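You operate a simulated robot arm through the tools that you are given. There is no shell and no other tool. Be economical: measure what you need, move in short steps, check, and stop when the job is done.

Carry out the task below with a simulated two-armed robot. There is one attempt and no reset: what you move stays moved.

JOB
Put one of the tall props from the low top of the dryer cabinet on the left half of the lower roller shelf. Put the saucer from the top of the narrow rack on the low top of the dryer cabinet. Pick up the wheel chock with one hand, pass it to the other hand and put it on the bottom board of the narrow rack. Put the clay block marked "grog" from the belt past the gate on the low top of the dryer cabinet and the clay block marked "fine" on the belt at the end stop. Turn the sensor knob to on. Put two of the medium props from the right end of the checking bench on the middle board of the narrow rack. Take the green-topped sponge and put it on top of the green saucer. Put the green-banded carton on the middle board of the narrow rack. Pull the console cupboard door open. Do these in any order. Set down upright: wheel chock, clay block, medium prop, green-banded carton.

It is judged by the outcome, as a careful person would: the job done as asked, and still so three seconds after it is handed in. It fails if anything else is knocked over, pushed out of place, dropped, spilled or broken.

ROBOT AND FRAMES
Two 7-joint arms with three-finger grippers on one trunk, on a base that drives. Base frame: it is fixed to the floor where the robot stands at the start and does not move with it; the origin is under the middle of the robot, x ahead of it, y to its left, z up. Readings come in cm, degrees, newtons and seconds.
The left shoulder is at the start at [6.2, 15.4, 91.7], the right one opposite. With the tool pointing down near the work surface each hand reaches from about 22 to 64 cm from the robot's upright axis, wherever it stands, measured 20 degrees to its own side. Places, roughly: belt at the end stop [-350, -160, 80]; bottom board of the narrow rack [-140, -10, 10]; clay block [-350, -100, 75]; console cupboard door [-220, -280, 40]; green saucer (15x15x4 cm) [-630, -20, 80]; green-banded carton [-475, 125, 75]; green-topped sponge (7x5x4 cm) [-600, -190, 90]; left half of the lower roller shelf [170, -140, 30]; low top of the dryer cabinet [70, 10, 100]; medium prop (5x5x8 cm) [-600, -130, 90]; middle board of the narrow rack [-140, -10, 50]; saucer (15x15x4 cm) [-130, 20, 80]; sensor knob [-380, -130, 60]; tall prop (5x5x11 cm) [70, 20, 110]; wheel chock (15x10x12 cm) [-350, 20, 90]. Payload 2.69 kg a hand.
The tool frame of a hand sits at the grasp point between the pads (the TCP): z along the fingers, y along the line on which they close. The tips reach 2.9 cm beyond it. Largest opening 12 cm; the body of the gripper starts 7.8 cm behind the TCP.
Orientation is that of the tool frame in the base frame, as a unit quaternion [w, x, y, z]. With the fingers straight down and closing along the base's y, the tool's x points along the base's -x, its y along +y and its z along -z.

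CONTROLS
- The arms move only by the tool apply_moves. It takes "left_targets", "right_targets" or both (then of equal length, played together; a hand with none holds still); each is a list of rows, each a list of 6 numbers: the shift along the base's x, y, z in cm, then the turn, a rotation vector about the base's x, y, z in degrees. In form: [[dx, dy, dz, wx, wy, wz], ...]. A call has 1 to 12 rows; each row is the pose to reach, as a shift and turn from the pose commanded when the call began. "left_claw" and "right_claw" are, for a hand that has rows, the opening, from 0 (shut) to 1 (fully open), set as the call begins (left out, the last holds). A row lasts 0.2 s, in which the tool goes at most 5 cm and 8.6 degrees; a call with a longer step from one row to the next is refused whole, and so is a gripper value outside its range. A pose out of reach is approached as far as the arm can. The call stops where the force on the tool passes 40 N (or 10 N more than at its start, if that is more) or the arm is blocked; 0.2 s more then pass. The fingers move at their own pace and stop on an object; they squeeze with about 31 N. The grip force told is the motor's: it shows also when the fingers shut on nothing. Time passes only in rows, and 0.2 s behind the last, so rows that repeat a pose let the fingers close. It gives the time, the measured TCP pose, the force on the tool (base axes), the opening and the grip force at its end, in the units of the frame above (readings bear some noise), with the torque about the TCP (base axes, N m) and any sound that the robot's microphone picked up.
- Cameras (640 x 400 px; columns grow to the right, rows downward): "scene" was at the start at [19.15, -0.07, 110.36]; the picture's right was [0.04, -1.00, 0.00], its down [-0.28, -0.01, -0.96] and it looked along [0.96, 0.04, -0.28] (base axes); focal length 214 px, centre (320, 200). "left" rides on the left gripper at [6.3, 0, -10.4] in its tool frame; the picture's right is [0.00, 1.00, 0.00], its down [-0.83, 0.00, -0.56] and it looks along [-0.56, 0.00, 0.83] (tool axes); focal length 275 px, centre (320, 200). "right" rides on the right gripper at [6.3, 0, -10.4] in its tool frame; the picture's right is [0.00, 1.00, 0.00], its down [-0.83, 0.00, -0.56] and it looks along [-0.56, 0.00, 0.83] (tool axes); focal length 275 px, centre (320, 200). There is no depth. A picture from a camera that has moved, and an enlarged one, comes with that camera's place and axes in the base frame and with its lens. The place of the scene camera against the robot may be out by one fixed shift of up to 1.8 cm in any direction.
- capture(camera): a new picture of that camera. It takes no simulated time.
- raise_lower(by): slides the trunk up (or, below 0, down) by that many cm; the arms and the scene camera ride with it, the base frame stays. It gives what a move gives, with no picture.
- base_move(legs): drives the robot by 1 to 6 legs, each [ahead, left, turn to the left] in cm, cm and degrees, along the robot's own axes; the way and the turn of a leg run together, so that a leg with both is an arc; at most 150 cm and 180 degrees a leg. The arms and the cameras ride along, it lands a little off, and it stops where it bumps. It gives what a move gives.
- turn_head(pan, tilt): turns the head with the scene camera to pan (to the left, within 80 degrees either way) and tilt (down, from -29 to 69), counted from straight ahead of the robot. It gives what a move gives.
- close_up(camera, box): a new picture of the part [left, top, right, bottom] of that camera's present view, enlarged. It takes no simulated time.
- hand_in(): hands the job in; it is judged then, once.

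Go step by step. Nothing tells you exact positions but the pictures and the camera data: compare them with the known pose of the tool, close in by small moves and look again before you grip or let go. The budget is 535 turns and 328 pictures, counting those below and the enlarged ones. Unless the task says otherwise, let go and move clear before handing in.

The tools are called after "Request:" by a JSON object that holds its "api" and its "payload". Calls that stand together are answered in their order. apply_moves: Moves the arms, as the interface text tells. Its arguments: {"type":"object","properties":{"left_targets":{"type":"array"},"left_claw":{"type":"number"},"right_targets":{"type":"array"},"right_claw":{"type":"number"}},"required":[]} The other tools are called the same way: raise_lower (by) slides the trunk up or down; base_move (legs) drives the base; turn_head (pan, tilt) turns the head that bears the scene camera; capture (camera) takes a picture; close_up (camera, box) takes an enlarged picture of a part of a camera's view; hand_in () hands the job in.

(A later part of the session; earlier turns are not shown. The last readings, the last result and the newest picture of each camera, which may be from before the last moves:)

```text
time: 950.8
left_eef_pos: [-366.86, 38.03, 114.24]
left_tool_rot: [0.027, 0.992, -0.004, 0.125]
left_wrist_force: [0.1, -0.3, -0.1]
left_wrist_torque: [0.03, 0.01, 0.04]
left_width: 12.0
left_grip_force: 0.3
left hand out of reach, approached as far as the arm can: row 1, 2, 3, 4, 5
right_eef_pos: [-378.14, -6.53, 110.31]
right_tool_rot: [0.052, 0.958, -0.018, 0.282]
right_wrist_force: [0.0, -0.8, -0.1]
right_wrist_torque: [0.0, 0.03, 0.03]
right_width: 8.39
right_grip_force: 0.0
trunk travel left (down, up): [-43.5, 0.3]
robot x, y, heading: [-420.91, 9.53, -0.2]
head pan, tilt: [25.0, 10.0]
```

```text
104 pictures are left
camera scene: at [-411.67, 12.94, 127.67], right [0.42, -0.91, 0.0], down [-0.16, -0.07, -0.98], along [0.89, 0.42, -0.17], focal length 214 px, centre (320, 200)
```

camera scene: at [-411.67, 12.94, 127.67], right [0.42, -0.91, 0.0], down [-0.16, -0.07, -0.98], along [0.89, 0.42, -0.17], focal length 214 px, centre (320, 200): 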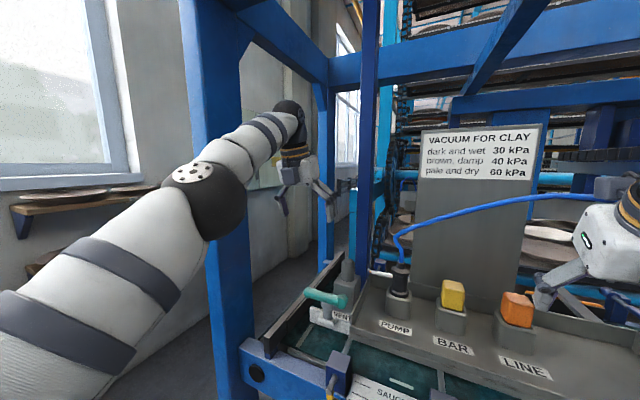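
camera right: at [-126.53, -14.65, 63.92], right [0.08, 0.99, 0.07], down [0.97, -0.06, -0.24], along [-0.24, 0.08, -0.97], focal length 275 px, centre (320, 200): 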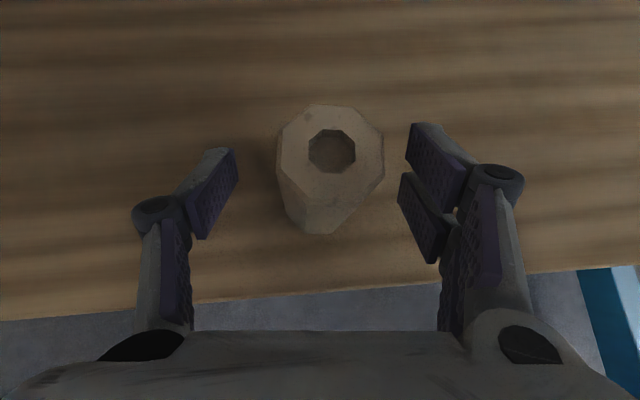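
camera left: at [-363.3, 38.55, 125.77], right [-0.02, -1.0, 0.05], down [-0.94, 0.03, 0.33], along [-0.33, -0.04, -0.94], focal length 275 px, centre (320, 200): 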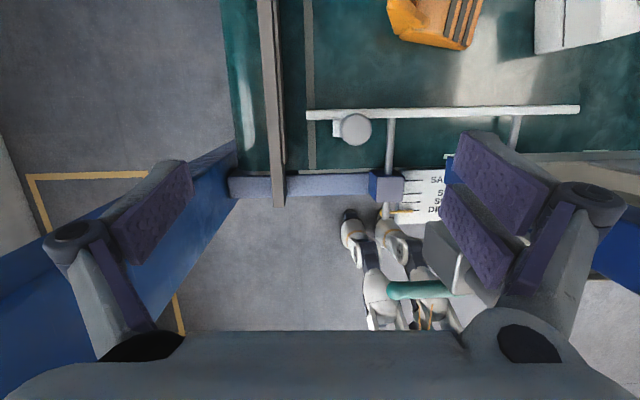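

The arm is at its reach there. I tuck the right hand and bring the base closer in small steps.

Request:
{"api": "apply_moves", "payload": {"right_targets": [[-4, 0, 2, 0, 0, 0], [-8, 0, 4, 0, 0, 0], [-11, 0, 6, 0, 0, 0]]}}

Request:
{"api": "base_move", "payload": {"legs": [[6, 0, 0], [5, -5, 0]]}}

Request:
{"api": "capture", "payload": {"camera": "left"}}

Request:
{"api": "capture", "payload": {"camera": "scene"}}

```text
time: 951.6
left_eef_pos: [-366.84, 37.87, 114.3]
left_tool_rot: [0.027, 0.992, -0.003, 0.126]
left_wrist_force: [-0.3, 0.2, 1.3]
left_wrist_torque: [0.02, 0.01, 0.01]
left_width: 12.02
left_grip_force: 0.0
right_eef_pos: [-389.4, -6.65, 116.34]
right_tool_rot: [0.052, 0.958, -0.018, 0.283]
right_wrist_force: [-0.2, -1.0, 0.4]
right_wrist_torque: [-0.01, -0.02, 0.0]
right_width: 8.38
right_grip_force: 0.1
trunk travel left (down, up): [-43.5, 0.3]
robot x, y, heading: [-421.05, 9.61, -0.0]
head pan, tilt: [25.0, 10.0]
```

```text
time: 953.2
left_eef_pos: [-356.02, 33.03, 114.2]
left_tool_rot: [0.028, 0.992, -0.003, 0.126]
left_wrist_force: [0.1, -0.6, -0.1]
left_wrist_torque: [0.03, 0.02, 0.0]
left_width: 11.99
left_grip_force: 0.1
right_eef_pos: [-378.52, -11.54, 116.35]
right_tool_rot: [0.052, 0.958, -0.017, 0.283]
right_wrist_force: [0.4, -0.1, -0.5]
right_wrist_torque: [0.01, 0.02, 0.0]
right_width: 8.39
right_grip_force: 0.1
trunk travel left (down, up): [-43.5, 0.3]
robot x, y, heading: [-409.98, 4.73, 0.1]
head pan, tilt: [25.0, 10.0]
```

```text
103 pictures are left
camera left: at [-352.5, 33.61, 125.8], right [-0.02, -1.0, 0.05], down [-0.94, 0.03, 0.33], along [-0.33, -0.04, -0.94], focal length 275 px, centre (320, 200)
```

left: 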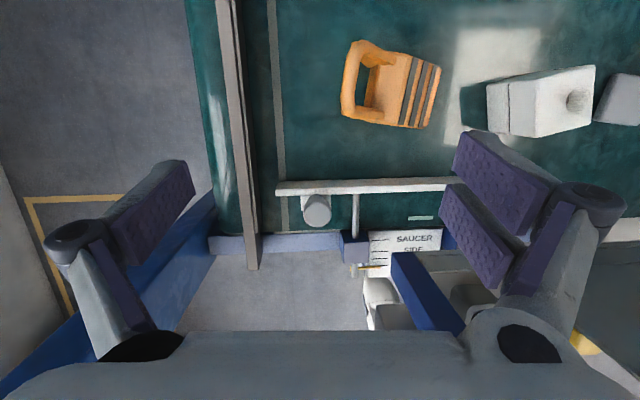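

```text
102 pictures are left
camera scene: at [-400.85, 8.0, 127.67], right [0.42, -0.91, 0.0], down [-0.16, -0.07, -0.98], along [0.89, 0.42, -0.17], focal length 214 px, centre (320, 200)
```

scene: 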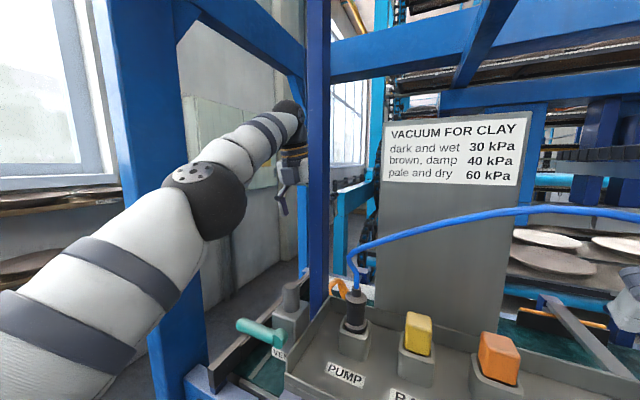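

Now the chock's loop handle is in clear view: its cross bar lies along x at about (-350.5, 28.2, 91.5), with a hole beside it. I hover above it with a small opening.

Request:
{"api": "apply_moves", "payload": {"left_targets": [[1, -1, -3, 0, 0, 0], [2.5, -2.5, -6, 0, 0, 0], [4, -4, -9, 0, 0, 0], [5, -4.8, -12, 0, 0, 0], [5, -4.8, -13, 0, 0, 0]], "left_claw": 0.3}}

Request:
{"api": "capture", "payload": {"camera": "left"}}

```text
time: 954.4
left_eef_pos: [-351.26, 28.03, 101.29]
left_tool_rot: [0.029, 0.992, -0.003, 0.126]
left_wrist_force: [0.3, -0.6, -0.8]
left_wrist_torque: [-0.02, 0.02, 0.0]
left_width: 3.58
left_grip_force: 0.2
right_eef_pos: [-378.54, -11.44, 116.33]
right_tool_rot: [0.052, 0.958, -0.017, 0.283]
right_wrist_force: [-0.6, 0.3, 0.8]
right_wrist_torque: [0.0, 0.02, 0.0]
right_width: 8.41
right_grip_force: 0.1
trunk travel left (down, up): [-43.5, 0.3]
robot x, y, heading: [-410.02, 4.96, 0.0]
head pan, tilt: [25.0, 10.0]
```

```text
101 pictures are left
camera left: at [-347.69, 28.74, 112.95], right [-0.02, -1.0, 0.05], down [-0.94, 0.03, 0.33], along [-0.33, -0.04, -0.94], focal length 275 px, centre (320, 200)
```

left: 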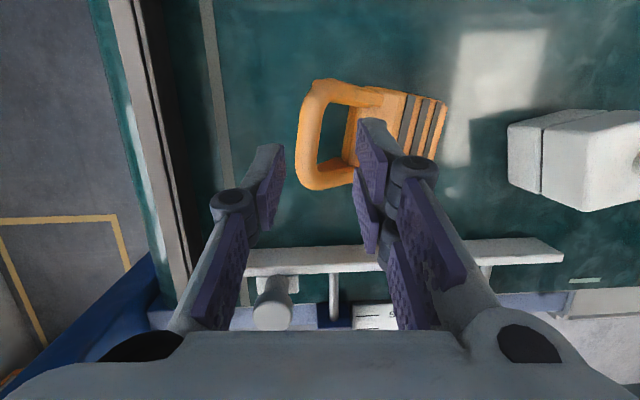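

Request:
{"api": "apply_moves", "payload": {"left_targets": [[0.5, 0.2, -2, 0, 0, 0], [1.1, 0.3, -4, 0, 0, 0], [1.1, 0.3, -5.3, 0, 0, 0], [1.1, 0.3, -5.3, 0, 0, 0]], "left_claw": 0.22}}

Request:
{"api": "capture", "payload": {"camera": "left"}}

```text
time: 955.4
left_eef_pos: [-350.14, 28.47, 95.81]
left_tool_rot: [0.028, 0.992, -0.004, 0.126]
left_wrist_force: [0.4, 0.3, -0.2]
left_wrist_torque: [0.0, 0.01, 0.04]
left_width: 2.65
left_grip_force: 0.0
right_eef_pos: [-378.5, -11.5, 116.34]
right_tool_rot: [0.052, 0.957, -0.017, 0.284]
right_wrist_force: [-0.3, -0.2, 0.1]
right_wrist_torque: [0.02, 0.0, 0.01]
right_width: 8.39
right_grip_force: 0.0
trunk travel left (down, up): [-43.5, 0.3]
robot x, y, heading: [-410.06, 4.67, 0.2]
head pan, tilt: [25.0, 10.0]
```

```text
100 pictures are left
camera left: at [-346.57, 29.1, 107.48], right [-0.02, -1.0, 0.05], down [-0.94, 0.03, 0.33], along [-0.33, -0.04, -0.94], focal length 275 px, centre (320, 200)
```

left: 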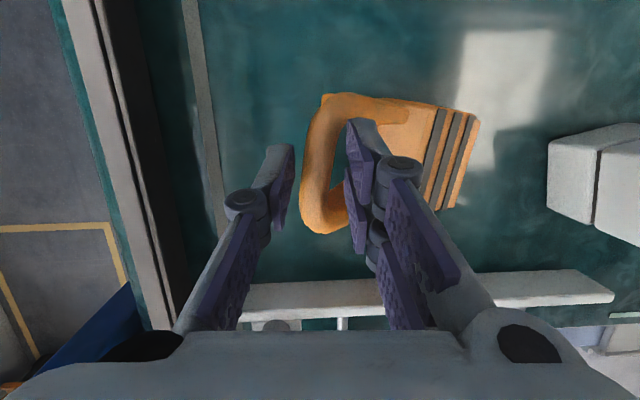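

The fingers straddle the bar. I descend the rest and close.

Request:
{"api": "apply_moves", "payload": {"left_targets": [[0, 0, -1.2, 0, 0, 0], [0, 0, -2.4, 0, 0, 0], [0, 0, -3.5, 0, 0, 0], [0, 0, -4.2, 0, 0, 0]]}}

Request:
{"api": "apply_moves", "payload": {"left_targets": [[0, 0, 0, 0, 0, 0], [0, 0, 0, 0, 0, 0], [0, 0, 0, 0, 0, 0]], "left_claw": 0}}

Request:
{"api": "capture", "payload": {"camera": "left"}}

```text
time: 956.4
left_eef_pos: [-349.97, 28.46, 91.55]
left_tool_rot: [0.027, 0.992, -0.004, 0.124]
left_wrist_force: [-0.7, -0.1, -0.7]
left_wrist_torque: [0.05, 0.07, 0.02]
left_width: 2.62
left_grip_force: 0.1
right_eef_pos: [-378.52, -11.52, 116.24]
right_tool_rot: [0.052, 0.958, -0.017, 0.282]
right_wrist_force: [-0.2, 0.3, 0.6]
right_wrist_torque: [0.02, -0.03, -0.02]
right_width: 8.4
right_grip_force: 0.1
trunk travel left (down, up): [-43.5, 0.3]
robot x, y, heading: [-409.96, 4.73, -0.1]
head pan, tilt: [25.0, 10.0]
```

```text
time: 957.2
left_eef_pos: [-350.15, 28.49, 91.64]
left_tool_rot: [0.028, 0.992, -0.004, 0.125]
left_wrist_force: [-2.1, -2.0, 0.8]
left_wrist_torque: [-0.36, 0.07, -0.35]
left_width: 1.7
left_grip_force: 31.0
right_eef_pos: [-378.62, -11.51, 116.43]
right_tool_rot: [0.052, 0.957, -0.018, 0.284]
right_wrist_force: [-0.1, 0.5, 0.2]
right_wrist_torque: [0.0, -0.02, 0.0]
right_width: 8.39
right_grip_force: 0.0
trunk travel left (down, up): [-43.5, 0.3]
robot x, y, heading: [-410.26, 4.48, -0.0]
head pan, tilt: [25.0, 10.0]
```

```text
99 pictures are left
camera left: at [-346.5, 29.22, 103.35], right [-0.02, -1.0, 0.05], down [-0.94, 0.04, 0.33], along [-0.33, -0.04, -0.94], focal length 275 px, centre (320, 200)
```

left: 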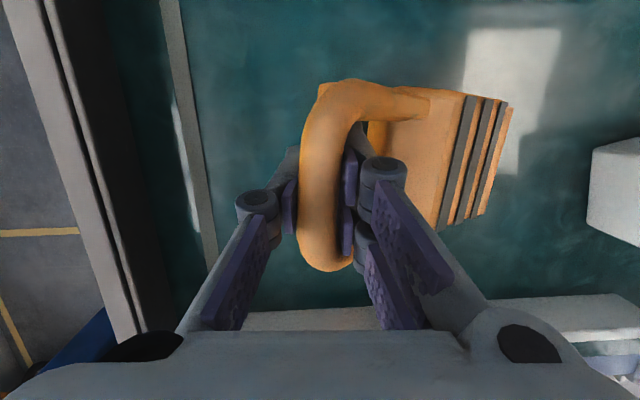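

The handle is firmly gripped. I lift the chock straight up and slightly left.

Request:
{"api": "apply_moves", "payload": {"left_targets": [[0, 0, 2, 0, 0, 0], [0, 0, 5, 0, 0, 0], [0, 0, 8, 0, 0, 0], [0, 1, 11, 0, 0, 0], [0, 4, 13, 0, 0, 0], [0, 7, 14, 0, 0, 0]]}}

Request:
{"api": "capture", "payload": {"camera": "left"}}

Request:
{"api": "capture", "payload": {"camera": "scene"}}

```text
time: 958.6
left_eef_pos: [-351.89, 34.12, 104.76]
left_tool_rot: [0.028, 0.992, -0.002, 0.126]
left_wrist_force: [0.5, 1.3, -3.8]
left_wrist_torque: [0.24, 0.01, 0.0]
left_width: 1.91
left_grip_force: 31.4
left hand out of reach, approached as far as the arm can: row 4, 5, 6
right_eef_pos: [-378.64, -11.52, 116.35]
right_tool_rot: [0.053, 0.958, -0.017, 0.282]
right_wrist_force: [0.0, -0.3, 0.3]
right_wrist_torque: [0.0, 0.0, 0.01]
right_width: 8.38
right_grip_force: 0.2
trunk travel left (down, up): [-43.5, 0.3]
robot x, y, heading: [-409.94, 4.07, 0.1]
head pan, tilt: [25.0, 10.0]
```

```text
98 pictures are left
camera left: at [-348.38, 34.78, 116.47], right [-0.02, -1.0, 0.05], down [-0.94, 0.04, 0.33], along [-0.33, -0.04, -0.94], focal length 275 px, centre (320, 200)
```

left: 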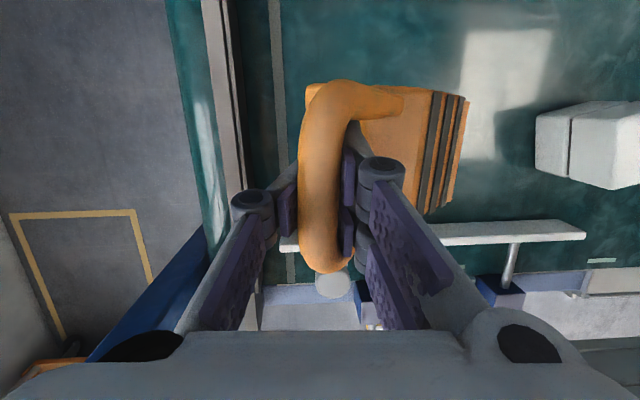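

```text
97 pictures are left
camera scene: at [-400.86, 8.09, 127.67], right [0.42, -0.91, 0.0], down [-0.16, -0.07, -0.98], along [0.89, 0.42, -0.17], focal length 214 px, centre (320, 200)
```

scene: 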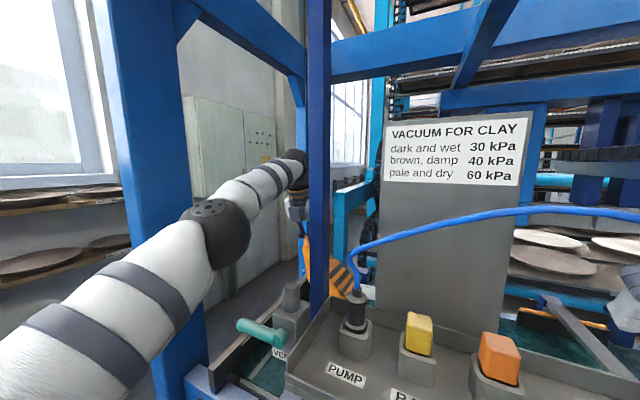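

The chock is lifted. I rotate the hand 90 degrees so that the chock points toward the robot and fits through the gap.

Request:
{"api": "apply_moves", "payload": {"left_targets": [[0, 1, 0, 0, 0, -8.2], [0, 2, 0, 0, 0, -16.4], [0, 3, 0, 0, 0, -24.6], [0, 3, 0, 0, 0, -32.8], [0, 3, 0, 0, 0, -41], [0, 3, 0, 0, 0, -49.2]]}}

Request:
{"api": "capture", "payload": {"camera": "left"}}

```text
time: 960.0
left_eef_pos: [-355.61, 35.99, 103.91]
left_tool_rot: [0.078, 0.9, -0.417, 0.104]
left_wrist_force: [1.0, -2.2, -1.2]
left_wrist_torque: [-0.21, 0.02, 0.26]
left_width: 1.82
left_grip_force: 30.7
left hand out of reach, approached as far as the arm can: row 1, 2, 3, 4, 5, 6
right_eef_pos: [-378.64, -11.57, 116.4]
right_tool_rot: [0.053, 0.957, -0.018, 0.283]
right_wrist_force: [0.1, 0.4, -0.1]
right_wrist_torque: [-0.03, -0.02, -0.04]
right_width: 8.41
right_grip_force: 0.1
trunk travel left (down, up): [-43.5, 0.3]
robot x, y, heading: [-410.23, 5.01, 0.0]
head pan, tilt: [25.0, 10.0]
```

```text
96 pictures are left
camera left: at [-352.92, 33.79, 115.6], right [-0.77, -0.64, 0.05], down [-0.59, 0.74, 0.33], along [-0.25, 0.22, -0.94], focal length 275 px, centre (320, 200)
```

left: 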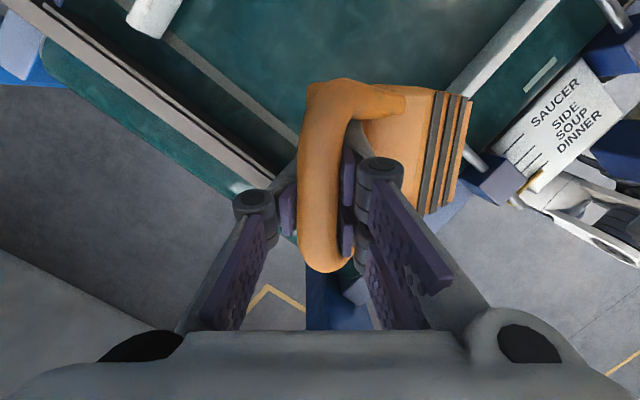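

Request:
{"api": "apply_moves", "payload": {"left_targets": [[0, -1, 1, 0, 0, 0], [0, -2, 2.5, 0, 0, 0], [0, -2, 4, 0, 0, 0]]}}

Request:
{"api": "turn_head", "payload": {"pan": 30, "tilt": 25}}

Request:
{"api": "capture", "payload": {"camera": "scene"}}

```text
time: 960.8
left_eef_pos: [-356.31, 33.79, 107.29]
left_tool_rot: [0.077, 0.901, -0.416, 0.103]
left_wrist_force: [-0.7, 0.4, -3.1]
left_wrist_torque: [0.09, -0.18, 0.0]
left_width: 1.91
left_grip_force: 31.5
left hand out of reach, approached as far as the arm can: row 2, 3
right_eef_pos: [-378.57, -11.41, 116.22]
right_tool_rot: [0.052, 0.958, -0.017, 0.283]
right_wrist_force: [-0.6, 0.2, -0.7]
right_wrist_torque: [-0.02, -0.01, 0.01]
right_width: 8.4
right_grip_force: 0.0
trunk travel left (down, up): [-43.5, 0.3]
robot x, y, heading: [-410.1, 4.17, -0.0]
head pan, tilt: [25.0, 10.0]
```

```text
time: 961.6
left_eef_pos: [-356.31, 33.9, 107.31]
left_tool_rot: [0.077, 0.9, -0.416, 0.102]
left_wrist_force: [-0.5, 0.3, -4.2]
left_wrist_torque: [0.11, -0.18, -0.03]
left_width: 1.9
left_grip_force: 30.5
right_eef_pos: [-378.52, -11.58, 116.25]
right_tool_rot: [0.052, 0.958, -0.017, 0.283]
right_wrist_force: [-0.3, -0.4, -0.3]
right_wrist_torque: [-0.03, -0.02, -0.01]
right_width: 8.41
right_grip_force: 0.0
trunk travel left (down, up): [-43.5, 0.3]
robot x, y, heading: [-410.01, 4.6, -0.0]
head pan, tilt: [30.0, 25.0]
```

```text
95 pictures are left
camera scene: at [-401.31, 8.74, 125.24], right [0.5, -0.87, 0.0], down [-0.37, -0.21, -0.91], along [0.79, 0.45, -0.42], focal length 214 px, centre (320, 200)
```

scene: 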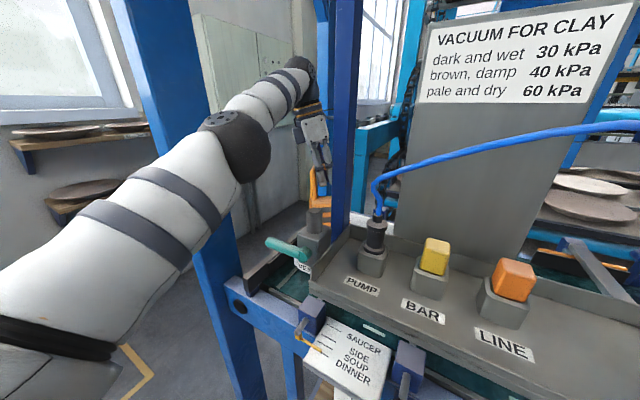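

The chock's far end is close to the tray post on this side. I try rotating the other way instead, so the chock trails behind the hand.

Request:
{"api": "apply_moves", "payload": {"left_targets": [[0, 0, 0, 0, 0, 8.2], [0, 0, 0, 0, 0, 16.4], [0, 0, 0, 0, 0, 24.6], [0, 0, 0, 0, 0, 32.8], [0, 0, 0, 0, 0, 41], [0, 0, 0, 0, 0, 49.2], [0, 0, 0, 0, 0, 57.4], [0, 0, 0, 0, 0, 65.6], [0, 0, 0, 0, 0, 73.8], [0, 0, 0, 0, 0, 82]]}}

Request:
{"api": "capture", "payload": {"camera": "left"}}

```text
time: 963.8
left_eef_pos: [-353.28, 34.54, 108.48]
left_tool_rot: [-0.01, 0.952, 0.278, 0.127]
left_wrist_force: [-0.7, -0.3, -3.8]
left_wrist_torque: [0.17, 0.13, 0.02]
left_width: 1.86
left_grip_force: 31.5
left hand out of reach, approached as far as the arm can: row 1, 2, 3, 4, 5, 6, 7, 8, 9, 10
right_eef_pos: [-378.46, -11.47, 116.33]
right_tool_rot: [0.053, 0.957, -0.017, 0.283]
right_wrist_force: [0.7, 0.3, -0.2]
right_wrist_torque: [0.05, 0.02, -0.01]
right_width: 8.39
right_grip_force: 0.1
trunk travel left (down, up): [-43.5, 0.3]
robot x, y, heading: [-410.17, 4.56, 0.1]
head pan, tilt: [30.0, 25.0]
```

```text
94 pictures are left
camera left: at [-350.71, 37.0, 120.13], right [0.53, -0.85, 0.05], down [-0.81, -0.48, 0.33], along [-0.26, -0.22, -0.94], focal length 275 px, centre (320, 200)
```

left: 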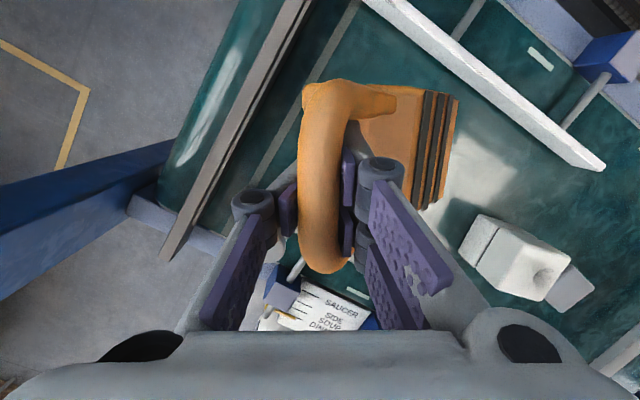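

This direction works. I continue until the chock points away from the robot.

Request:
{"api": "apply_moves", "payload": {"left_targets": [[0, 0.5, 0, 0, 0, 8.2], [0, 1, 0, 0, 0, 16.4], [0, 1.5, 0, 0, 0, 24.6], [0, 2, 0, 0, 0, 32.8], [0, 2.5, 0, 0, 0, 41], [0, 3, 0, 0, 0, 49.2], [0, 3, 0, 0, 0, 54]]}}

Request:
{"api": "capture", "payload": {"camera": "left"}}

Request:
{"api": "capture", "payload": {"camera": "scene"}}

```text
time: 965.4
left_eef_pos: [-356.12, 36.23, 107.68]
left_tool_rot: [-0.063, 0.741, 0.659, 0.113]
left_wrist_force: [0.3, -0.2, -3.7]
left_wrist_torque: [0.04, 0.2, -0.03]
left_width: 1.86
left_grip_force: 30.6
left hand out of reach, approached as far as the arm can: row 2, 3, 4, 5, 6, 7
right_eef_pos: [-378.49, -11.57, 116.32]
right_tool_rot: [0.053, 0.958, -0.017, 0.283]
right_wrist_force: [0.0, -0.6, -0.4]
right_wrist_torque: [-0.01, -0.02, -0.03]
right_width: 8.38
right_grip_force: 0.1
trunk travel left (down, up): [-43.5, 0.3]
robot x, y, heading: [-410.26, 4.89, 0.2]
head pan, tilt: [30.0, 25.0]
```

```text
93 pictures are left
camera left: at [-356.28, 39.89, 119.35], right [0.99, -0.13, 0.05], down [-0.14, -0.93, 0.33], along [0.01, -0.33, -0.94], focal length 275 px, centre (320, 200)
```

left: 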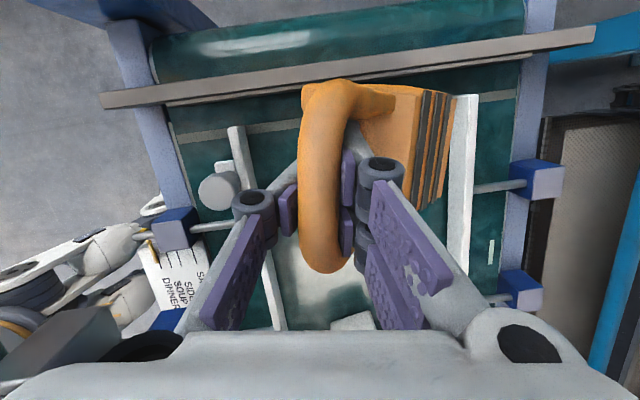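

```text
92 pictures are left
camera scene: at [-401.31, 8.73, 125.23], right [0.5, -0.87, 0.0], down [-0.37, -0.21, -0.91], along [0.78, 0.45, -0.42], focal length 214 px, centre (320, 200)
```

scene: 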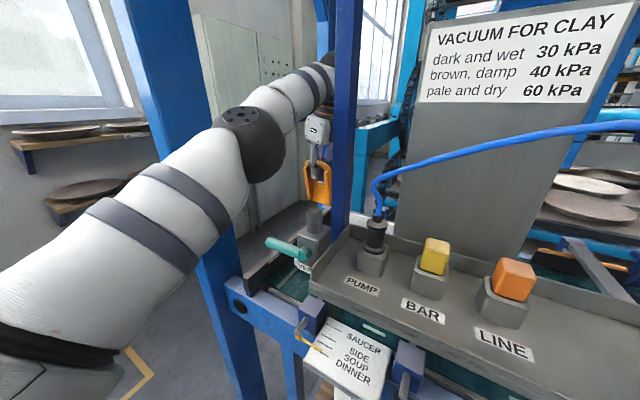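

The chock now trails behind the hand. I back out slowly, keeping centred between the posts.

Request:
{"api": "base_move", "payload": {"legs": [[-5, 0, 0]]}}

Request:
{"api": "apply_moves", "payload": {"left_targets": [[0, 1.2, 0.5, 0, 0, 0], [0, 2.4, 1, 0, 0, 0]]}}

Request:
{"api": "base_move", "payload": {"legs": [[-9, 0, 0]]}}

Request:
{"api": "capture", "payload": {"camera": "scene"}}

Request:
{"api": "capture", "payload": {"camera": "left"}}

```text
time: 966.3
left_eef_pos: [-360.96, 36.15, 107.64]
left_tool_rot: [-0.063, 0.742, 0.658, 0.111]
left_wrist_force: [-1.1, 0.4, -2.8]
left_wrist_torque: [-0.01, 0.17, -0.02]
left_width: 1.85
left_grip_force: 31.3
right_eef_pos: [-383.52, -11.44, 116.45]
right_tool_rot: [0.052, 0.957, -0.018, 0.284]
right_wrist_force: [0.0, 0.8, -0.5]
right_wrist_torque: [0.0, -0.04, 0.02]
right_width: 8.42
right_grip_force: 0.1
trunk travel left (down, up): [-43.5, 0.3]
robot x, y, heading: [-415.05, 4.72, -0.2]
head pan, tilt: [30.0, 25.0]
```

```text
time: 966.9
left_eef_pos: [-361.57, 38.52, 108.64]
left_tool_rot: [-0.063, 0.742, 0.658, 0.113]
left_wrist_force: [0.9, 0.5, -4.2]
left_wrist_torque: [0.0, 0.17, 0.02]
left_width: 1.87
left_grip_force: 31.3
left hand out of reach, approached as far as the arm can: row 2
right_eef_pos: [-383.55, -11.33, 116.48]
right_tool_rot: [0.053, 0.957, -0.018, 0.284]
right_wrist_force: [-0.4, -0.2, 0.2]
right_wrist_torque: [-0.03, -0.02, 0.01]
right_width: 8.4
right_grip_force: 0.1
trunk travel left (down, up): [-43.5, 0.3]
robot x, y, heading: [-414.76, 4.91, 0.1]
head pan, tilt: [30.0, 25.0]
```

```text
time: 968.0
left_eef_pos: [-370.88, 38.44, 108.5]
left_tool_rot: [-0.063, 0.742, 0.658, 0.112]
left_wrist_force: [-0.4, 0.2, -3.2]
left_wrist_torque: [0.03, 0.16, -0.02]
left_width: 1.84
left_grip_force: 31.2
right_eef_pos: [-392.76, -11.62, 116.27]
right_tool_rot: [0.053, 0.957, -0.018, 0.284]
right_wrist_force: [0.2, 0.5, 0.8]
right_wrist_torque: [0.02, -0.03, 0.0]
right_width: 8.39
right_grip_force: 0.1
trunk travel left (down, up): [-43.5, 0.3]
robot x, y, heading: [-424.2, 4.29, -0.0]
head pan, tilt: [30.0, 25.0]
```

```text
91 pictures are left
camera scene: at [-415.46, 8.75, 125.23], right [0.5, -0.87, 0.0], down [-0.37, -0.21, -0.91], along [0.79, 0.45, -0.42], focal length 214 px, centre (320, 200)
```

scene: 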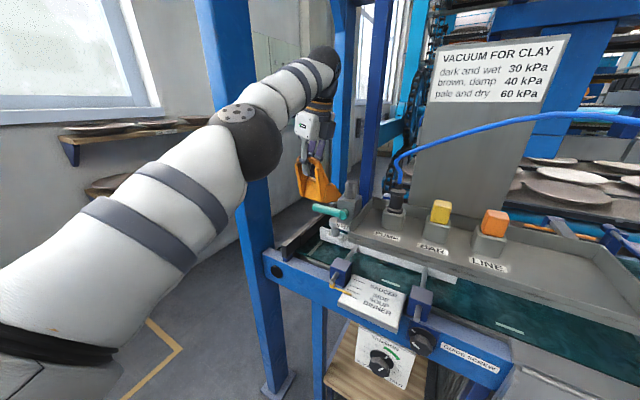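

```text
90 pictures are left
camera left: at [-370.94, 42.15, 120.2], right [0.99, -0.13, 0.05], down [-0.14, -0.93, 0.33], along [0.01, -0.33, -0.94], focal length 275 px, centre (320, 200)
```

left: 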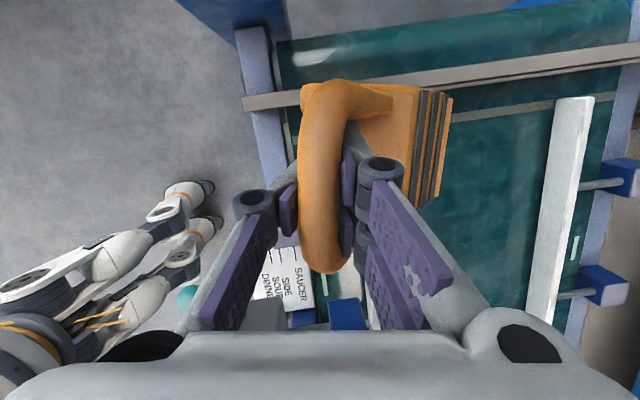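

Request:
{"api": "base_move", "payload": {"legs": [[-12, 0, 0], [-28, 0, 0]]}}

Request:
{"api": "turn_head", "payload": {"pan": 0, "tilt": 25}}

Request:
{"api": "capture", "payload": {"camera": "scene"}}

```text
time: 970.9
left_eef_pos: [-411.03, 38.33, 108.62]
left_tool_rot: [-0.062, 0.745, 0.654, 0.111]
left_wrist_force: [-0.6, 0.2, -2.7]
left_wrist_torque: [0.04, 0.18, -0.04]
left_width: 1.84
left_grip_force: 31.0
right_eef_pos: [-433.35, -11.64, 116.31]
right_tool_rot: [0.054, 0.957, -0.022, 0.283]
right_wrist_force: [-0.5, 0.5, -0.3]
right_wrist_torque: [0.01, -0.04, -0.02]
right_width: 8.41
right_grip_force: 0.1
trunk travel left (down, up): [-43.5, 0.3]
robot x, y, heading: [-465.08, 4.71, -0.7]
head pan, tilt: [30.0, 25.0]
```

```text
time: 971.8
left_eef_pos: [-411.02, 38.27, 108.49]
left_tool_rot: [-0.062, 0.745, 0.655, 0.112]
left_wrist_force: [-0.5, 0.1, -3.0]
left_wrist_torque: [0.03, 0.17, 0.03]
left_width: 1.85
left_grip_force: 30.9
right_eef_pos: [-433.29, -11.61, 116.35]
right_tool_rot: [0.054, 0.957, -0.022, 0.283]
right_wrist_force: [-0.4, -0.4, -0.8]
right_wrist_torque: [0.0, -0.02, -0.03]
right_width: 8.39
right_grip_force: 0.1
trunk travel left (down, up): [-43.5, 0.3]
robot x, y, heading: [-464.3, 4.82, -0.6]
head pan, tilt: [0.0, 25.0]
```

```text
89 pictures are left
camera scene: at [-454.73, 4.3, 125.23], right [-0.01, -1.0, 0.0], down [-0.42, 0.0, -0.91], along [0.91, -0.01, -0.42], focal length 214 px, centre (320, 200)
```

scene: 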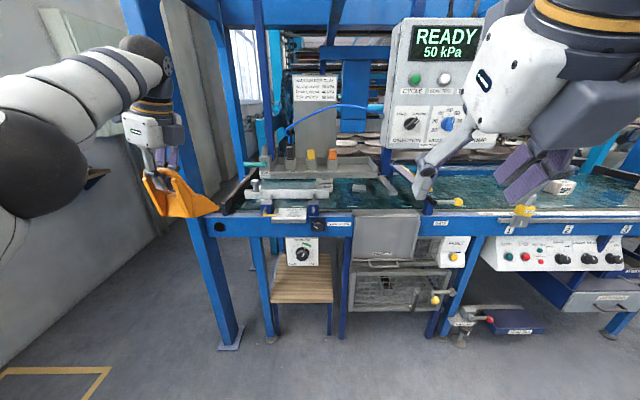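

The chock is out in the open. Now the hand-over: I bring the chock to the middle in front of the robot.

Request:
{"api": "apply_moves", "payload": {"left_targets": [[0, -4, 0, 0, 0, 0], [0, -8, 0, 0, 0, 0], [0, -12, 0, 0, 0, 0], [0, -16, 0, 0, 0, 0], [0, -20, 0, 0, 0, 0], [0, -24, 0, 0, 0, 0], [0, -28, 0, 0, 0, 0]]}}

Request:
{"api": "apply_moves", "payload": {"right_targets": [[-1, -3, -4, 0, -5, 0], [-2, -5, -8, 0, -10, 0], [-3, -5, -12, 0, -15, 0], [-3, -5, -16, 0, -17, 0], [-3, -5, -20, 0, -17, 0], [-3, -5, -23, 0, -17, 0]], "right_claw": 1}}

Request:
{"api": "capture", "payload": {"camera": "scene"}}

Request:
{"api": "capture", "payload": {"camera": "right"}}

```text
time: 973.4
left_eef_pos: [-413.74, 13.95, 107.26]
left_tool_rot: [-0.062, 0.744, 0.655, 0.112]
left_wrist_force: [-0.1, 0.9, -3.7]
left_wrist_torque: [0.02, 0.14, -0.04]
left_width: 1.8
left_grip_force: 31.0
left hand out of reach, approached as far as the arm can: row 3, 4, 5, 6, 7
right_eef_pos: [-433.4, -11.62, 116.34]
right_tool_rot: [0.054, 0.958, -0.022, 0.282]
right_wrist_force: [0.6, -0.1, 0.5]
right_wrist_torque: [-0.02, -0.02, -0.04]
right_width: 8.4
right_grip_force: 0.1
trunk travel left (down, up): [-43.5, 0.3]
robot x, y, heading: [-464.48, 4.44, -0.5]
head pan, tilt: [0.0, 25.0]
```

```text
refused: row 1 steps farther than a row can; nothing moved
```

```text
88 pictures are left
camera scene: at [-454.73, 4.33, 125.23], right [-0.01, -1.0, 0.0], down [-0.42, 0.0, -0.91], along [0.91, -0.01, -0.42], focal length 214 px, centre (320, 200)
```

scene: 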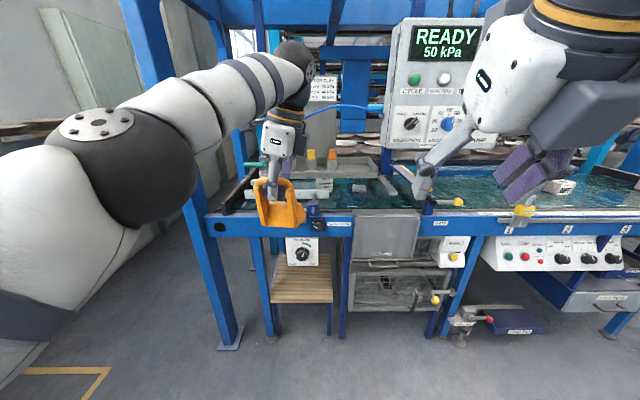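

```text
87 pictures are left
camera right: at [-433.75, -10.31, 128.47], right [-0.07, -0.99, 0.09], down [-1.0, 0.07, 0.01], along [-0.02, -0.09, -1.0], focal length 275 px, centre (320, 200)
```

right: 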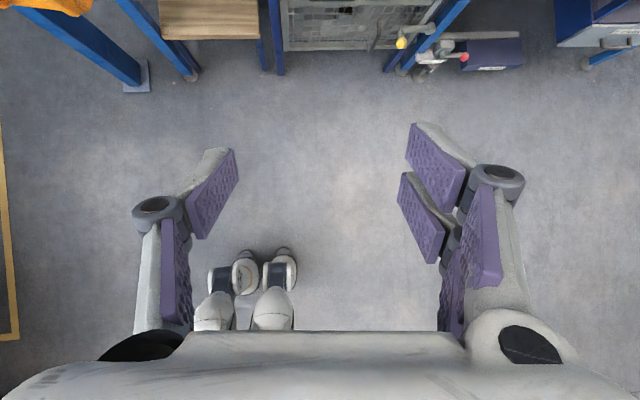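

I pitch the right hand to about 40 degrees and bring it low behind the chock.

Request:
{"api": "apply_moves", "payload": {"right_targets": [[-0.5, 1, -3, 0, -4, 0], [-1, 2, -6, 0, -8, 0], [-1, 3, -9, 0, -12, 0], [-1, 3, -12, 0, -17, 0], [-1, 6, -13, 0, -17, 0], [-1, 10, -13, 0, -17, 0], [-1, 14, -13, 0, -17, 0], [-1, 18, -13, 0, -17, 0]], "right_claw": 1}}

Request:
{"api": "capture", "payload": {"camera": "right"}}

Request:
{"api": "capture", "payload": {"camera": "scene"}}

```text
time: 975.2
left_eef_pos: [-413.57, 13.98, 107.14]
left_tool_rot: [-0.064, 0.745, 0.655, 0.111]
left_wrist_force: [1.2, -0.1, -4.1]
left_wrist_torque: [0.02, 0.19, 0.0]
left_width: 1.8
left_grip_force: 31.2
right_eef_pos: [-434.07, 6.31, 103.17]
right_tool_rot: [0.049, 0.907, -0.033, 0.417]
right_wrist_force: [0.8, 1.1, 0.2]
right_wrist_torque: [0.01, 0.05, -0.01]
right_width: 12.01
right_grip_force: 0.1
right hand out of reach, approached as far as the arm can: row 4, 5
trunk travel left (down, up): [-43.5, 0.3]
robot x, y, heading: [-464.84, 4.63, -0.3]
head pan, tilt: [0.0, 25.0]
```

```text
86 pictures are left
camera right: at [-437.87, 7.53, 114.75], right [-0.1, -0.99, 0.07], down [-0.96, 0.08, -0.27], along [0.26, -0.09, -0.96], focal length 275 px, centre (320, 200)
```

right: 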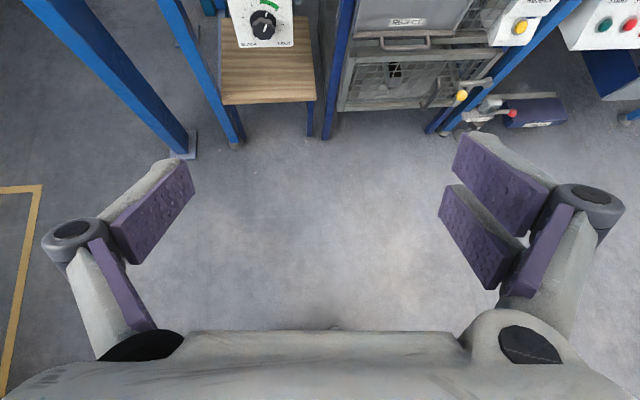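

```text
85 pictures are left
camera scene: at [-454.55, 4.6, 125.57], right [0.02, -1.0, 0.0], down [-0.38, -0.01, -0.92], along [0.92, 0.02, -0.38], focal length 214 px, centre (320, 200)
```

scene: 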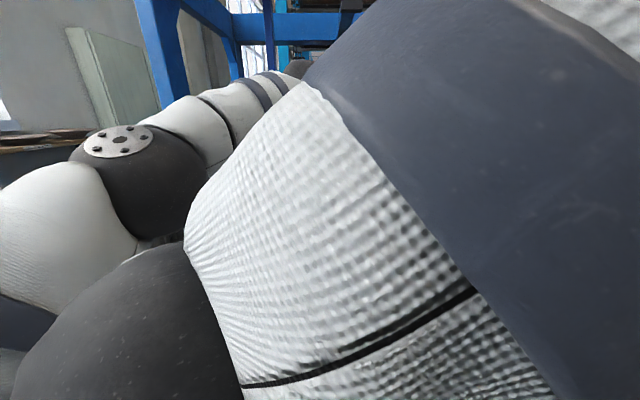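

The chock is out of the right camera's view. I extend the chock further ahead with the left hand to make room.

Request:
{"api": "apply_moves", "payload": {"left_targets": [[2, 0, -1, 0, 0, 0], [4, 0, -2, 0, 0, 0], [6, 0, -3, 0, 0, 0], [8, 0, -4, 0, 0, 0], [10, 0, -5, 0, 0, 0]], "right_targets": [[1, 0, -1, 0, -3, 0], [3, 0, -2, 0, -6, 0], [5, 0, -4, 0, -10, 0], [7, 0, -6, 0, -15, 0], [8, 0, -8, 0, -20, 0]]}}

Request:
{"api": "capture", "payload": {"camera": "right"}}

Request:
{"api": "capture", "payload": {"camera": "left"}}

```text
time: 976.4
left_eef_pos: [-410.62, 15.31, 101.17]
left_tool_rot: [-0.062, 0.745, 0.654, 0.112]
left_wrist_force: [0.0, 0.4, -4.6]
left_wrist_torque: [0.03, 0.19, 0.01]
left_width: 1.78
left_grip_force: 30.8
left hand out of reach, approached as far as the arm can: row 1, 2, 3, 4, 5
right_eef_pos: [-426.15, 6.46, 95.13]
right_tool_rot: [0.044, 0.818, -0.038, 0.572]
right_wrist_force: [-0.1, 0.4, 0.2]
right_wrist_torque: [0.02, 0.02, 0.01]
right_width: 11.99
right_grip_force: 0.0
trunk travel left (down, up): [-43.5, 0.3]
robot x, y, heading: [-464.57, 4.88, -0.6]
head pan, tilt: [0.0, 25.0]
```

```text
84 pictures are left
camera right: at [-433.88, 7.67, 104.7], right [-0.11, -0.99, 0.03], down [-0.8, 0.07, -0.59], along [0.58, -0.09, -0.81], focal length 275 px, centre (320, 200)
```

right: 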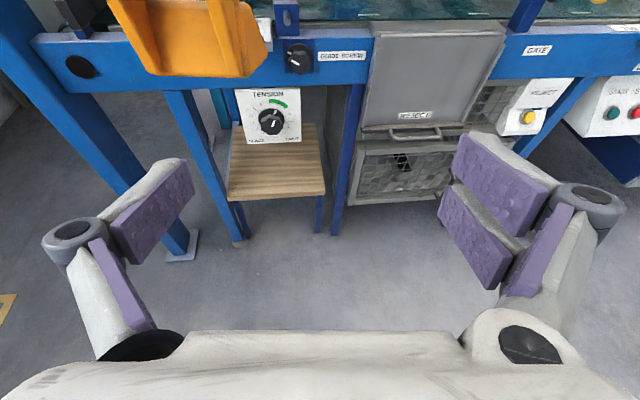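

```text
83 pictures are left
camera left: at [-410.76, 18.94, 112.82], right [0.99, -0.14, 0.05], down [-0.15, -0.93, 0.33], along [0.0, -0.33, -0.94], focal length 275 px, centre (320, 200)
```

left: 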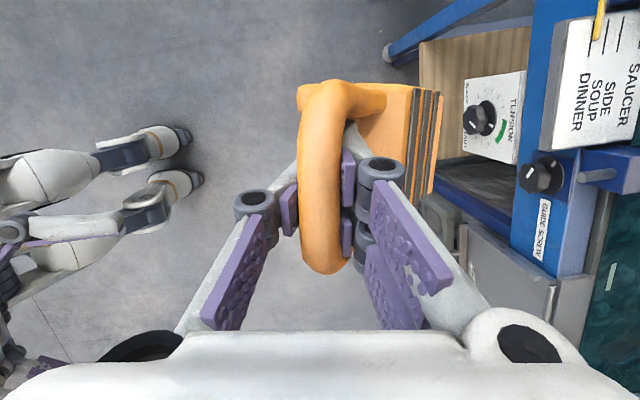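

Request:
{"api": "apply_moves", "payload": {"right_targets": [[-1, 2, -2, 0, -4, 0], [-2, 4, -4, 0, -8, 0], [-2, 6, -6, 0, -10, 0], [-2, 7.5, -6, 0, -12, 0]]}}

Request:
{"api": "capture", "payload": {"camera": "right"}}

```text
time: 977.4
left_eef_pos: [-410.73, 15.32, 101.38]
left_tool_rot: [-0.062, 0.745, 0.655, 0.112]
left_wrist_force: [-0.1, -0.8, -3.6]
left_wrist_torque: [0.01, 0.2, -0.02]
left_width: 1.78
left_grip_force: 31.0
right_eef_pos: [-426.47, 13.54, 89.54]
right_tool_rot: [0.038, 0.755, -0.04, 0.653]
right_wrist_force: [-0.4, -0.1, -0.1]
right_wrist_torque: [-0.05, 0.01, 0.0]
right_width: 12.0
right_grip_force: 0.0
right hand out of reach, approached as far as the arm can: row 3, 4
trunk travel left (down, up): [-43.5, 0.3]
robot x, y, heading: [-464.53, 4.87, -0.5]
head pan, tilt: [0.0, 25.0]
```

```text
82 pictures are left
camera right: at [-435.93, 14.61, 97.23], right [-0.11, -0.99, 0.01], down [-0.67, 0.07, -0.74], along [0.74, -0.09, -0.67], focal length 275 px, centre (320, 200)
```

right: 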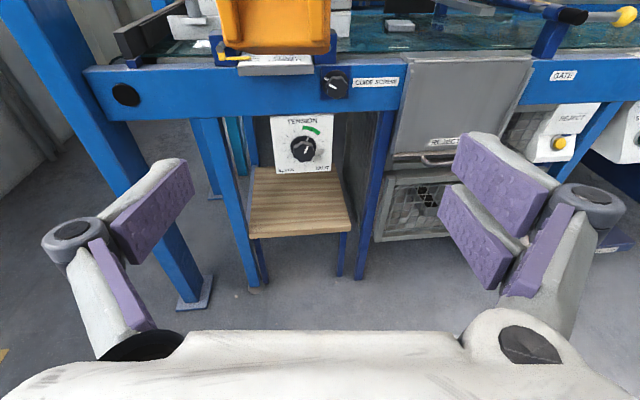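

The chock hangs level: its rear bottom edge is at (-408, 15.3, 90.4), 10 cm wide. I line the right hand up behind it, nearly horizontal.

Request:
{"api": "apply_moves", "payload": {"right_targets": [[2, 0.7, 1.5, 0, 0, -0.5], [5, 1.3, 3.3, 0, 0, -1], [8, 1.3, 3.5, 0, 0, -1.5], [11, 1.3, 3.5, 0, 0, -1.5], [13, 1.3, 3.5, 0, 0, -1.5], [13, 1.3, 3.5, 0, 0, -1.5]]}}

Request:
{"api": "capture", "payload": {"camera": "right"}}

Request:
{"api": "capture", "payload": {"camera": "left"}}

```text
time: 978.8
left_eef_pos: [-410.76, 15.31, 101.27]
left_tool_rot: [-0.061, 0.745, 0.655, 0.112]
left_wrist_force: [-0.2, 0.1, -3.1]
left_wrist_torque: [0.01, 0.11, -0.04]
left_width: 1.78
left_grip_force: 30.4
right_eef_pos: [-413.42, 14.48, 92.98]
right_tool_rot: [0.048, 0.753, -0.052, 0.654]
right_wrist_force: [-0.6, -0.3, 0.5]
right_wrist_torque: [0.01, 0.01, -0.02]
right_width: 12.01
right_grip_force: 0.1
trunk travel left (down, up): [-43.5, 0.3]
robot x, y, heading: [-464.89, 4.81, -0.5]
head pan, tilt: [0.0, 25.0]
```

```text
81 pictures are left
camera right: at [-423.01, 15.95, 100.64], right [-0.14, -0.99, 0.01], down [-0.66, 0.09, -0.74], along [0.74, -0.11, -0.67], focal length 275 px, centre (320, 200)
```

right: 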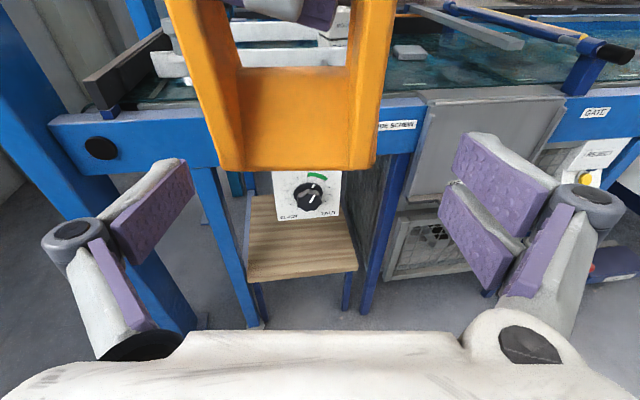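

```text
80 pictures are left
camera left: at [-410.9, 18.99, 112.94], right [0.99, -0.14, 0.05], down [-0.15, -0.93, 0.33], along [0.0, -0.33, -0.94], focal length 275 px, centre (320, 200)
```

left: 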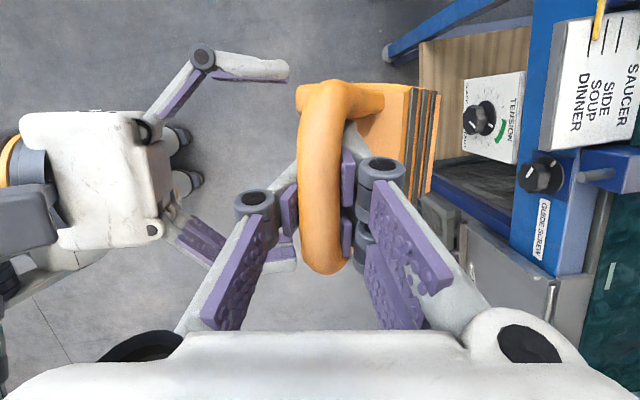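

The view shows the chock about 1.3 cm left of centre. I correct and advance along the finger axis.

Request:
{"api": "apply_moves", "payload": {"right_targets": [[0, 1.3, 0, 0, 0, 0], [2.5, 1, 0, 0, 0, 0], [5, 0.7, 0, 0, 0, 0], [7, 0.4, 0, 0, 0, 0], [9, 0.2, 0, 0, 0, 0], [9, 0.2, 0, 0, 0, 0]]}}

Request:
{"api": "capture", "payload": {"camera": "right"}}

```text
time: 980.2
left_eef_pos: [-410.8, 15.37, 101.38]
left_tool_rot: [-0.061, 0.745, 0.654, 0.113]
left_wrist_force: [-0.6, -0.2, -4.0]
left_wrist_torque: [0.03, 0.15, 0.01]
left_width: 1.78
left_grip_force: 31.2
right_eef_pos: [-404.33, 14.62, 92.86]
right_tool_rot: [0.047, 0.753, -0.051, 0.654]
right_wrist_force: [0.0, -0.4, -0.5]
right_wrist_torque: [0.02, -0.01, -0.01]
right_width: 11.99
right_grip_force: 0.0
trunk travel left (down, up): [-43.5, 0.3]
robot x, y, heading: [-464.66, 4.87, -0.4]
head pan, tilt: [0.0, 25.0]
```

```text
79 pictures are left
camera right: at [-413.77, 16.02, 100.59], right [-0.14, -0.99, 0.01], down [-0.66, 0.09, -0.74], along [0.74, -0.11, -0.67], focal length 275 px, centre (320, 200)
```

right: 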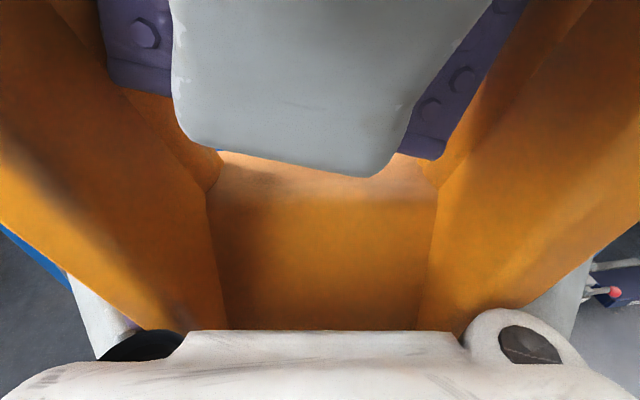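

The right fingers are around the body with no contact forces. I close the right hand on the chock.

Request:
{"api": "apply_moves", "payload": {"right_targets": [[0, 0, 0, 0, 0, 0], [0, 0, 0, 0, 0, 0], [0, 0, 0, 0, 0, 0]], "right_claw": 0}}

```text
time: 981.0
left_eef_pos: [-410.72, 15.32, 101.27]
left_tool_rot: [-0.061, 0.745, 0.655, 0.113]
left_wrist_force: [10.2, 1.2, -10.5]
left_wrist_torque: [0.32, 0.22, 0.11]
left_width: 1.65
left_grip_force: 30.8
right_eef_pos: [-404.32, 14.64, 92.96]
right_tool_rot: [0.049, 0.753, -0.052, 0.654]
right_wrist_force: [-10.4, -3.0, 6.7]
right_wrist_torque: [-0.14, -0.42, 0.06]
right_width: 10.12
right_grip_force: 31.2
trunk travel left (down, up): [-43.5, 0.3]
robot x, y, heading: [-464.7, 4.78, -0.6]
head pan, tilt: [0.0, 25.0]
```

Both hands hold it. I open the left hand just enough and draw it up along its finger axis.

Request:
{"api": "apply_moves", "payload": {"left_targets": [[0, 0, 0, 0, 0, 0], [0, 0, 0, 0, 0, 0], [-0.1, -0.4, 1.5, 0, 0, 0], [-0.3, -0.8, 3.2, 0, 0, 0], [-0.4, -1.2, 5, 0, 0, 0], [-0.7, -1.9, 8, 0, 0, 0]], "left_claw": 0.19}}

Request:
{"api": "capture", "payload": {"camera": "left"}}

```text
time: 982.4
left_eef_pos: [-414.16, 13.73, 108.37]
left_tool_rot: [-0.062, 0.744, 0.655, 0.113]
left_wrist_force: [-1.5, 0.5, 0.2]
left_wrist_torque: [0.02, 0.03, -0.01]
left_width: 2.31
left_grip_force: 0.3
left hand out of reach, approached as far as the arm can: row 3, 4, 5, 6
right_eef_pos: [-404.38, 14.39, 93.02]
right_tool_rot: [0.049, 0.753, -0.053, 0.654]
right_wrist_force: [-0.8, 0.4, -3.7]
right_wrist_torque: [0.01, -0.05, 0.0]
right_width: 9.64
right_grip_force: 30.9
trunk travel left (down, up): [-43.5, 0.3]
robot x, y, heading: [-465.38, 4.6, -0.5]
head pan, tilt: [0.0, 25.0]
```

```text
78 pictures are left
camera left: at [-414.2, 17.37, 120.06], right [0.99, -0.14, 0.05], down [-0.15, -0.93, 0.33], along [0.0, -0.33, -0.94], focal length 275 px, centre (320, 200)
```

left: 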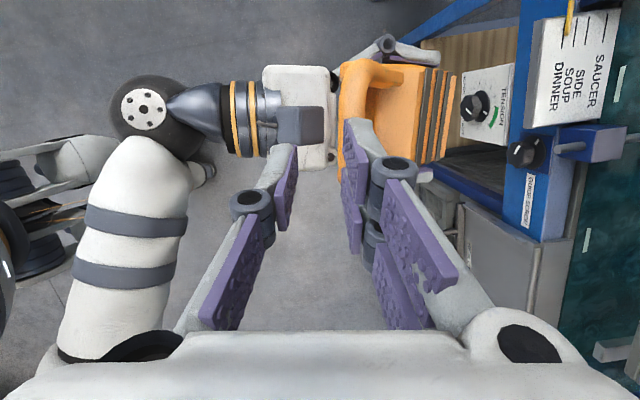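

The right hand now holds the chock alone. I move the left hand away to its side and restore its orientation.

Request:
{"api": "apply_moves", "payload": {"left_targets": [[0, 4, 0.5, 0, 0, 0], [0, 8, 1, 0, 0, -8], [0, 12, 1, 0, 0, -16], [0, 16, 1, 0, 0, -24], [0, 19, 1, 0, 0, -32], [0, 20, 1, 0, 0, -40], [0, 20, 1, 0, 0, -48], [0, 20, 1, 0, 0, -56], [0, 20, 1, 0, 0, -64], [0, 20, 1, 0, 0, -72], [0, 20, 1, 0, 0, -80], [0, 20, 1, 0, 0, -83]], "left_claw": 1}}

Request:
{"api": "turn_head", "payload": {"pan": 0, "tilt": 30}}

Request:
{"api": "capture", "payload": {"camera": "scene"}}

```text
time: 985.0
left_eef_pos: [-414.09, 33.74, 109.22]
left_tool_rot: [0.028, 0.992, -0.005, 0.125]
left_wrist_force: [-0.4, 0.0, 0.6]
left_wrist_torque: [-0.05, -0.01, -0.03]
left_width: 11.99
left_grip_force: 0.1
right_eef_pos: [-404.3, 14.55, 92.9]
right_tool_rot: [0.048, 0.753, -0.052, 0.654]
right_wrist_force: [0.0, 0.4, -3.3]
right_wrist_torque: [-0.02, -0.09, -0.01]
right_width: 9.54
right_grip_force: 31.3
trunk travel left (down, up): [-43.5, 0.3]
robot x, y, heading: [-464.68, 4.57, -0.3]
head pan, tilt: [0.0, 25.0]
```

```text
time: 985.7
left_eef_pos: [-414.18, 33.71, 109.26]
left_tool_rot: [0.028, 0.992, -0.003, 0.125]
left_wrist_force: [0.4, -0.9, -1.0]
left_wrist_torque: [0.05, 0.02, 0.03]
left_width: 12.01
left_grip_force: 0.0
right_eef_pos: [-404.34, 14.55, 92.9]
right_tool_rot: [0.049, 0.754, -0.053, 0.653]
right_wrist_force: [-0.3, 1.0, -4.0]
right_wrist_torque: [0.02, -0.04, 0.0]
right_width: 9.47
right_grip_force: 31.3
trunk travel left (down, up): [-43.5, 0.3]
robot x, y, heading: [-464.62, 5.1, -0.5]
head pan, tilt: [0.0, 30.0]
```

```text
77 pictures are left
camera scene: at [-454.9, 4.28, 124.44], right [-0.01, -1.0, 0.0], down [-0.5, 0.0, -0.87], along [0.87, -0.01, -0.5], focal length 214 px, centre (320, 200)
```

scene: 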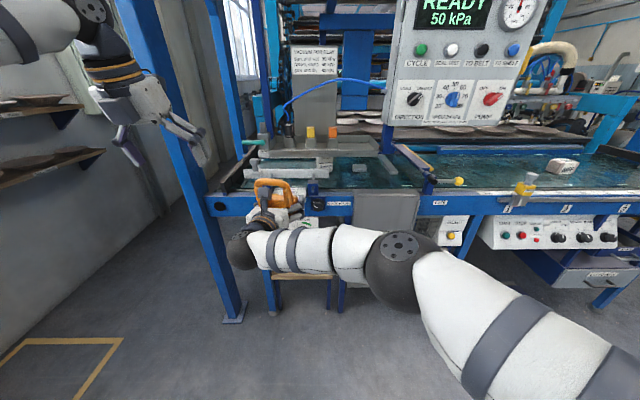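

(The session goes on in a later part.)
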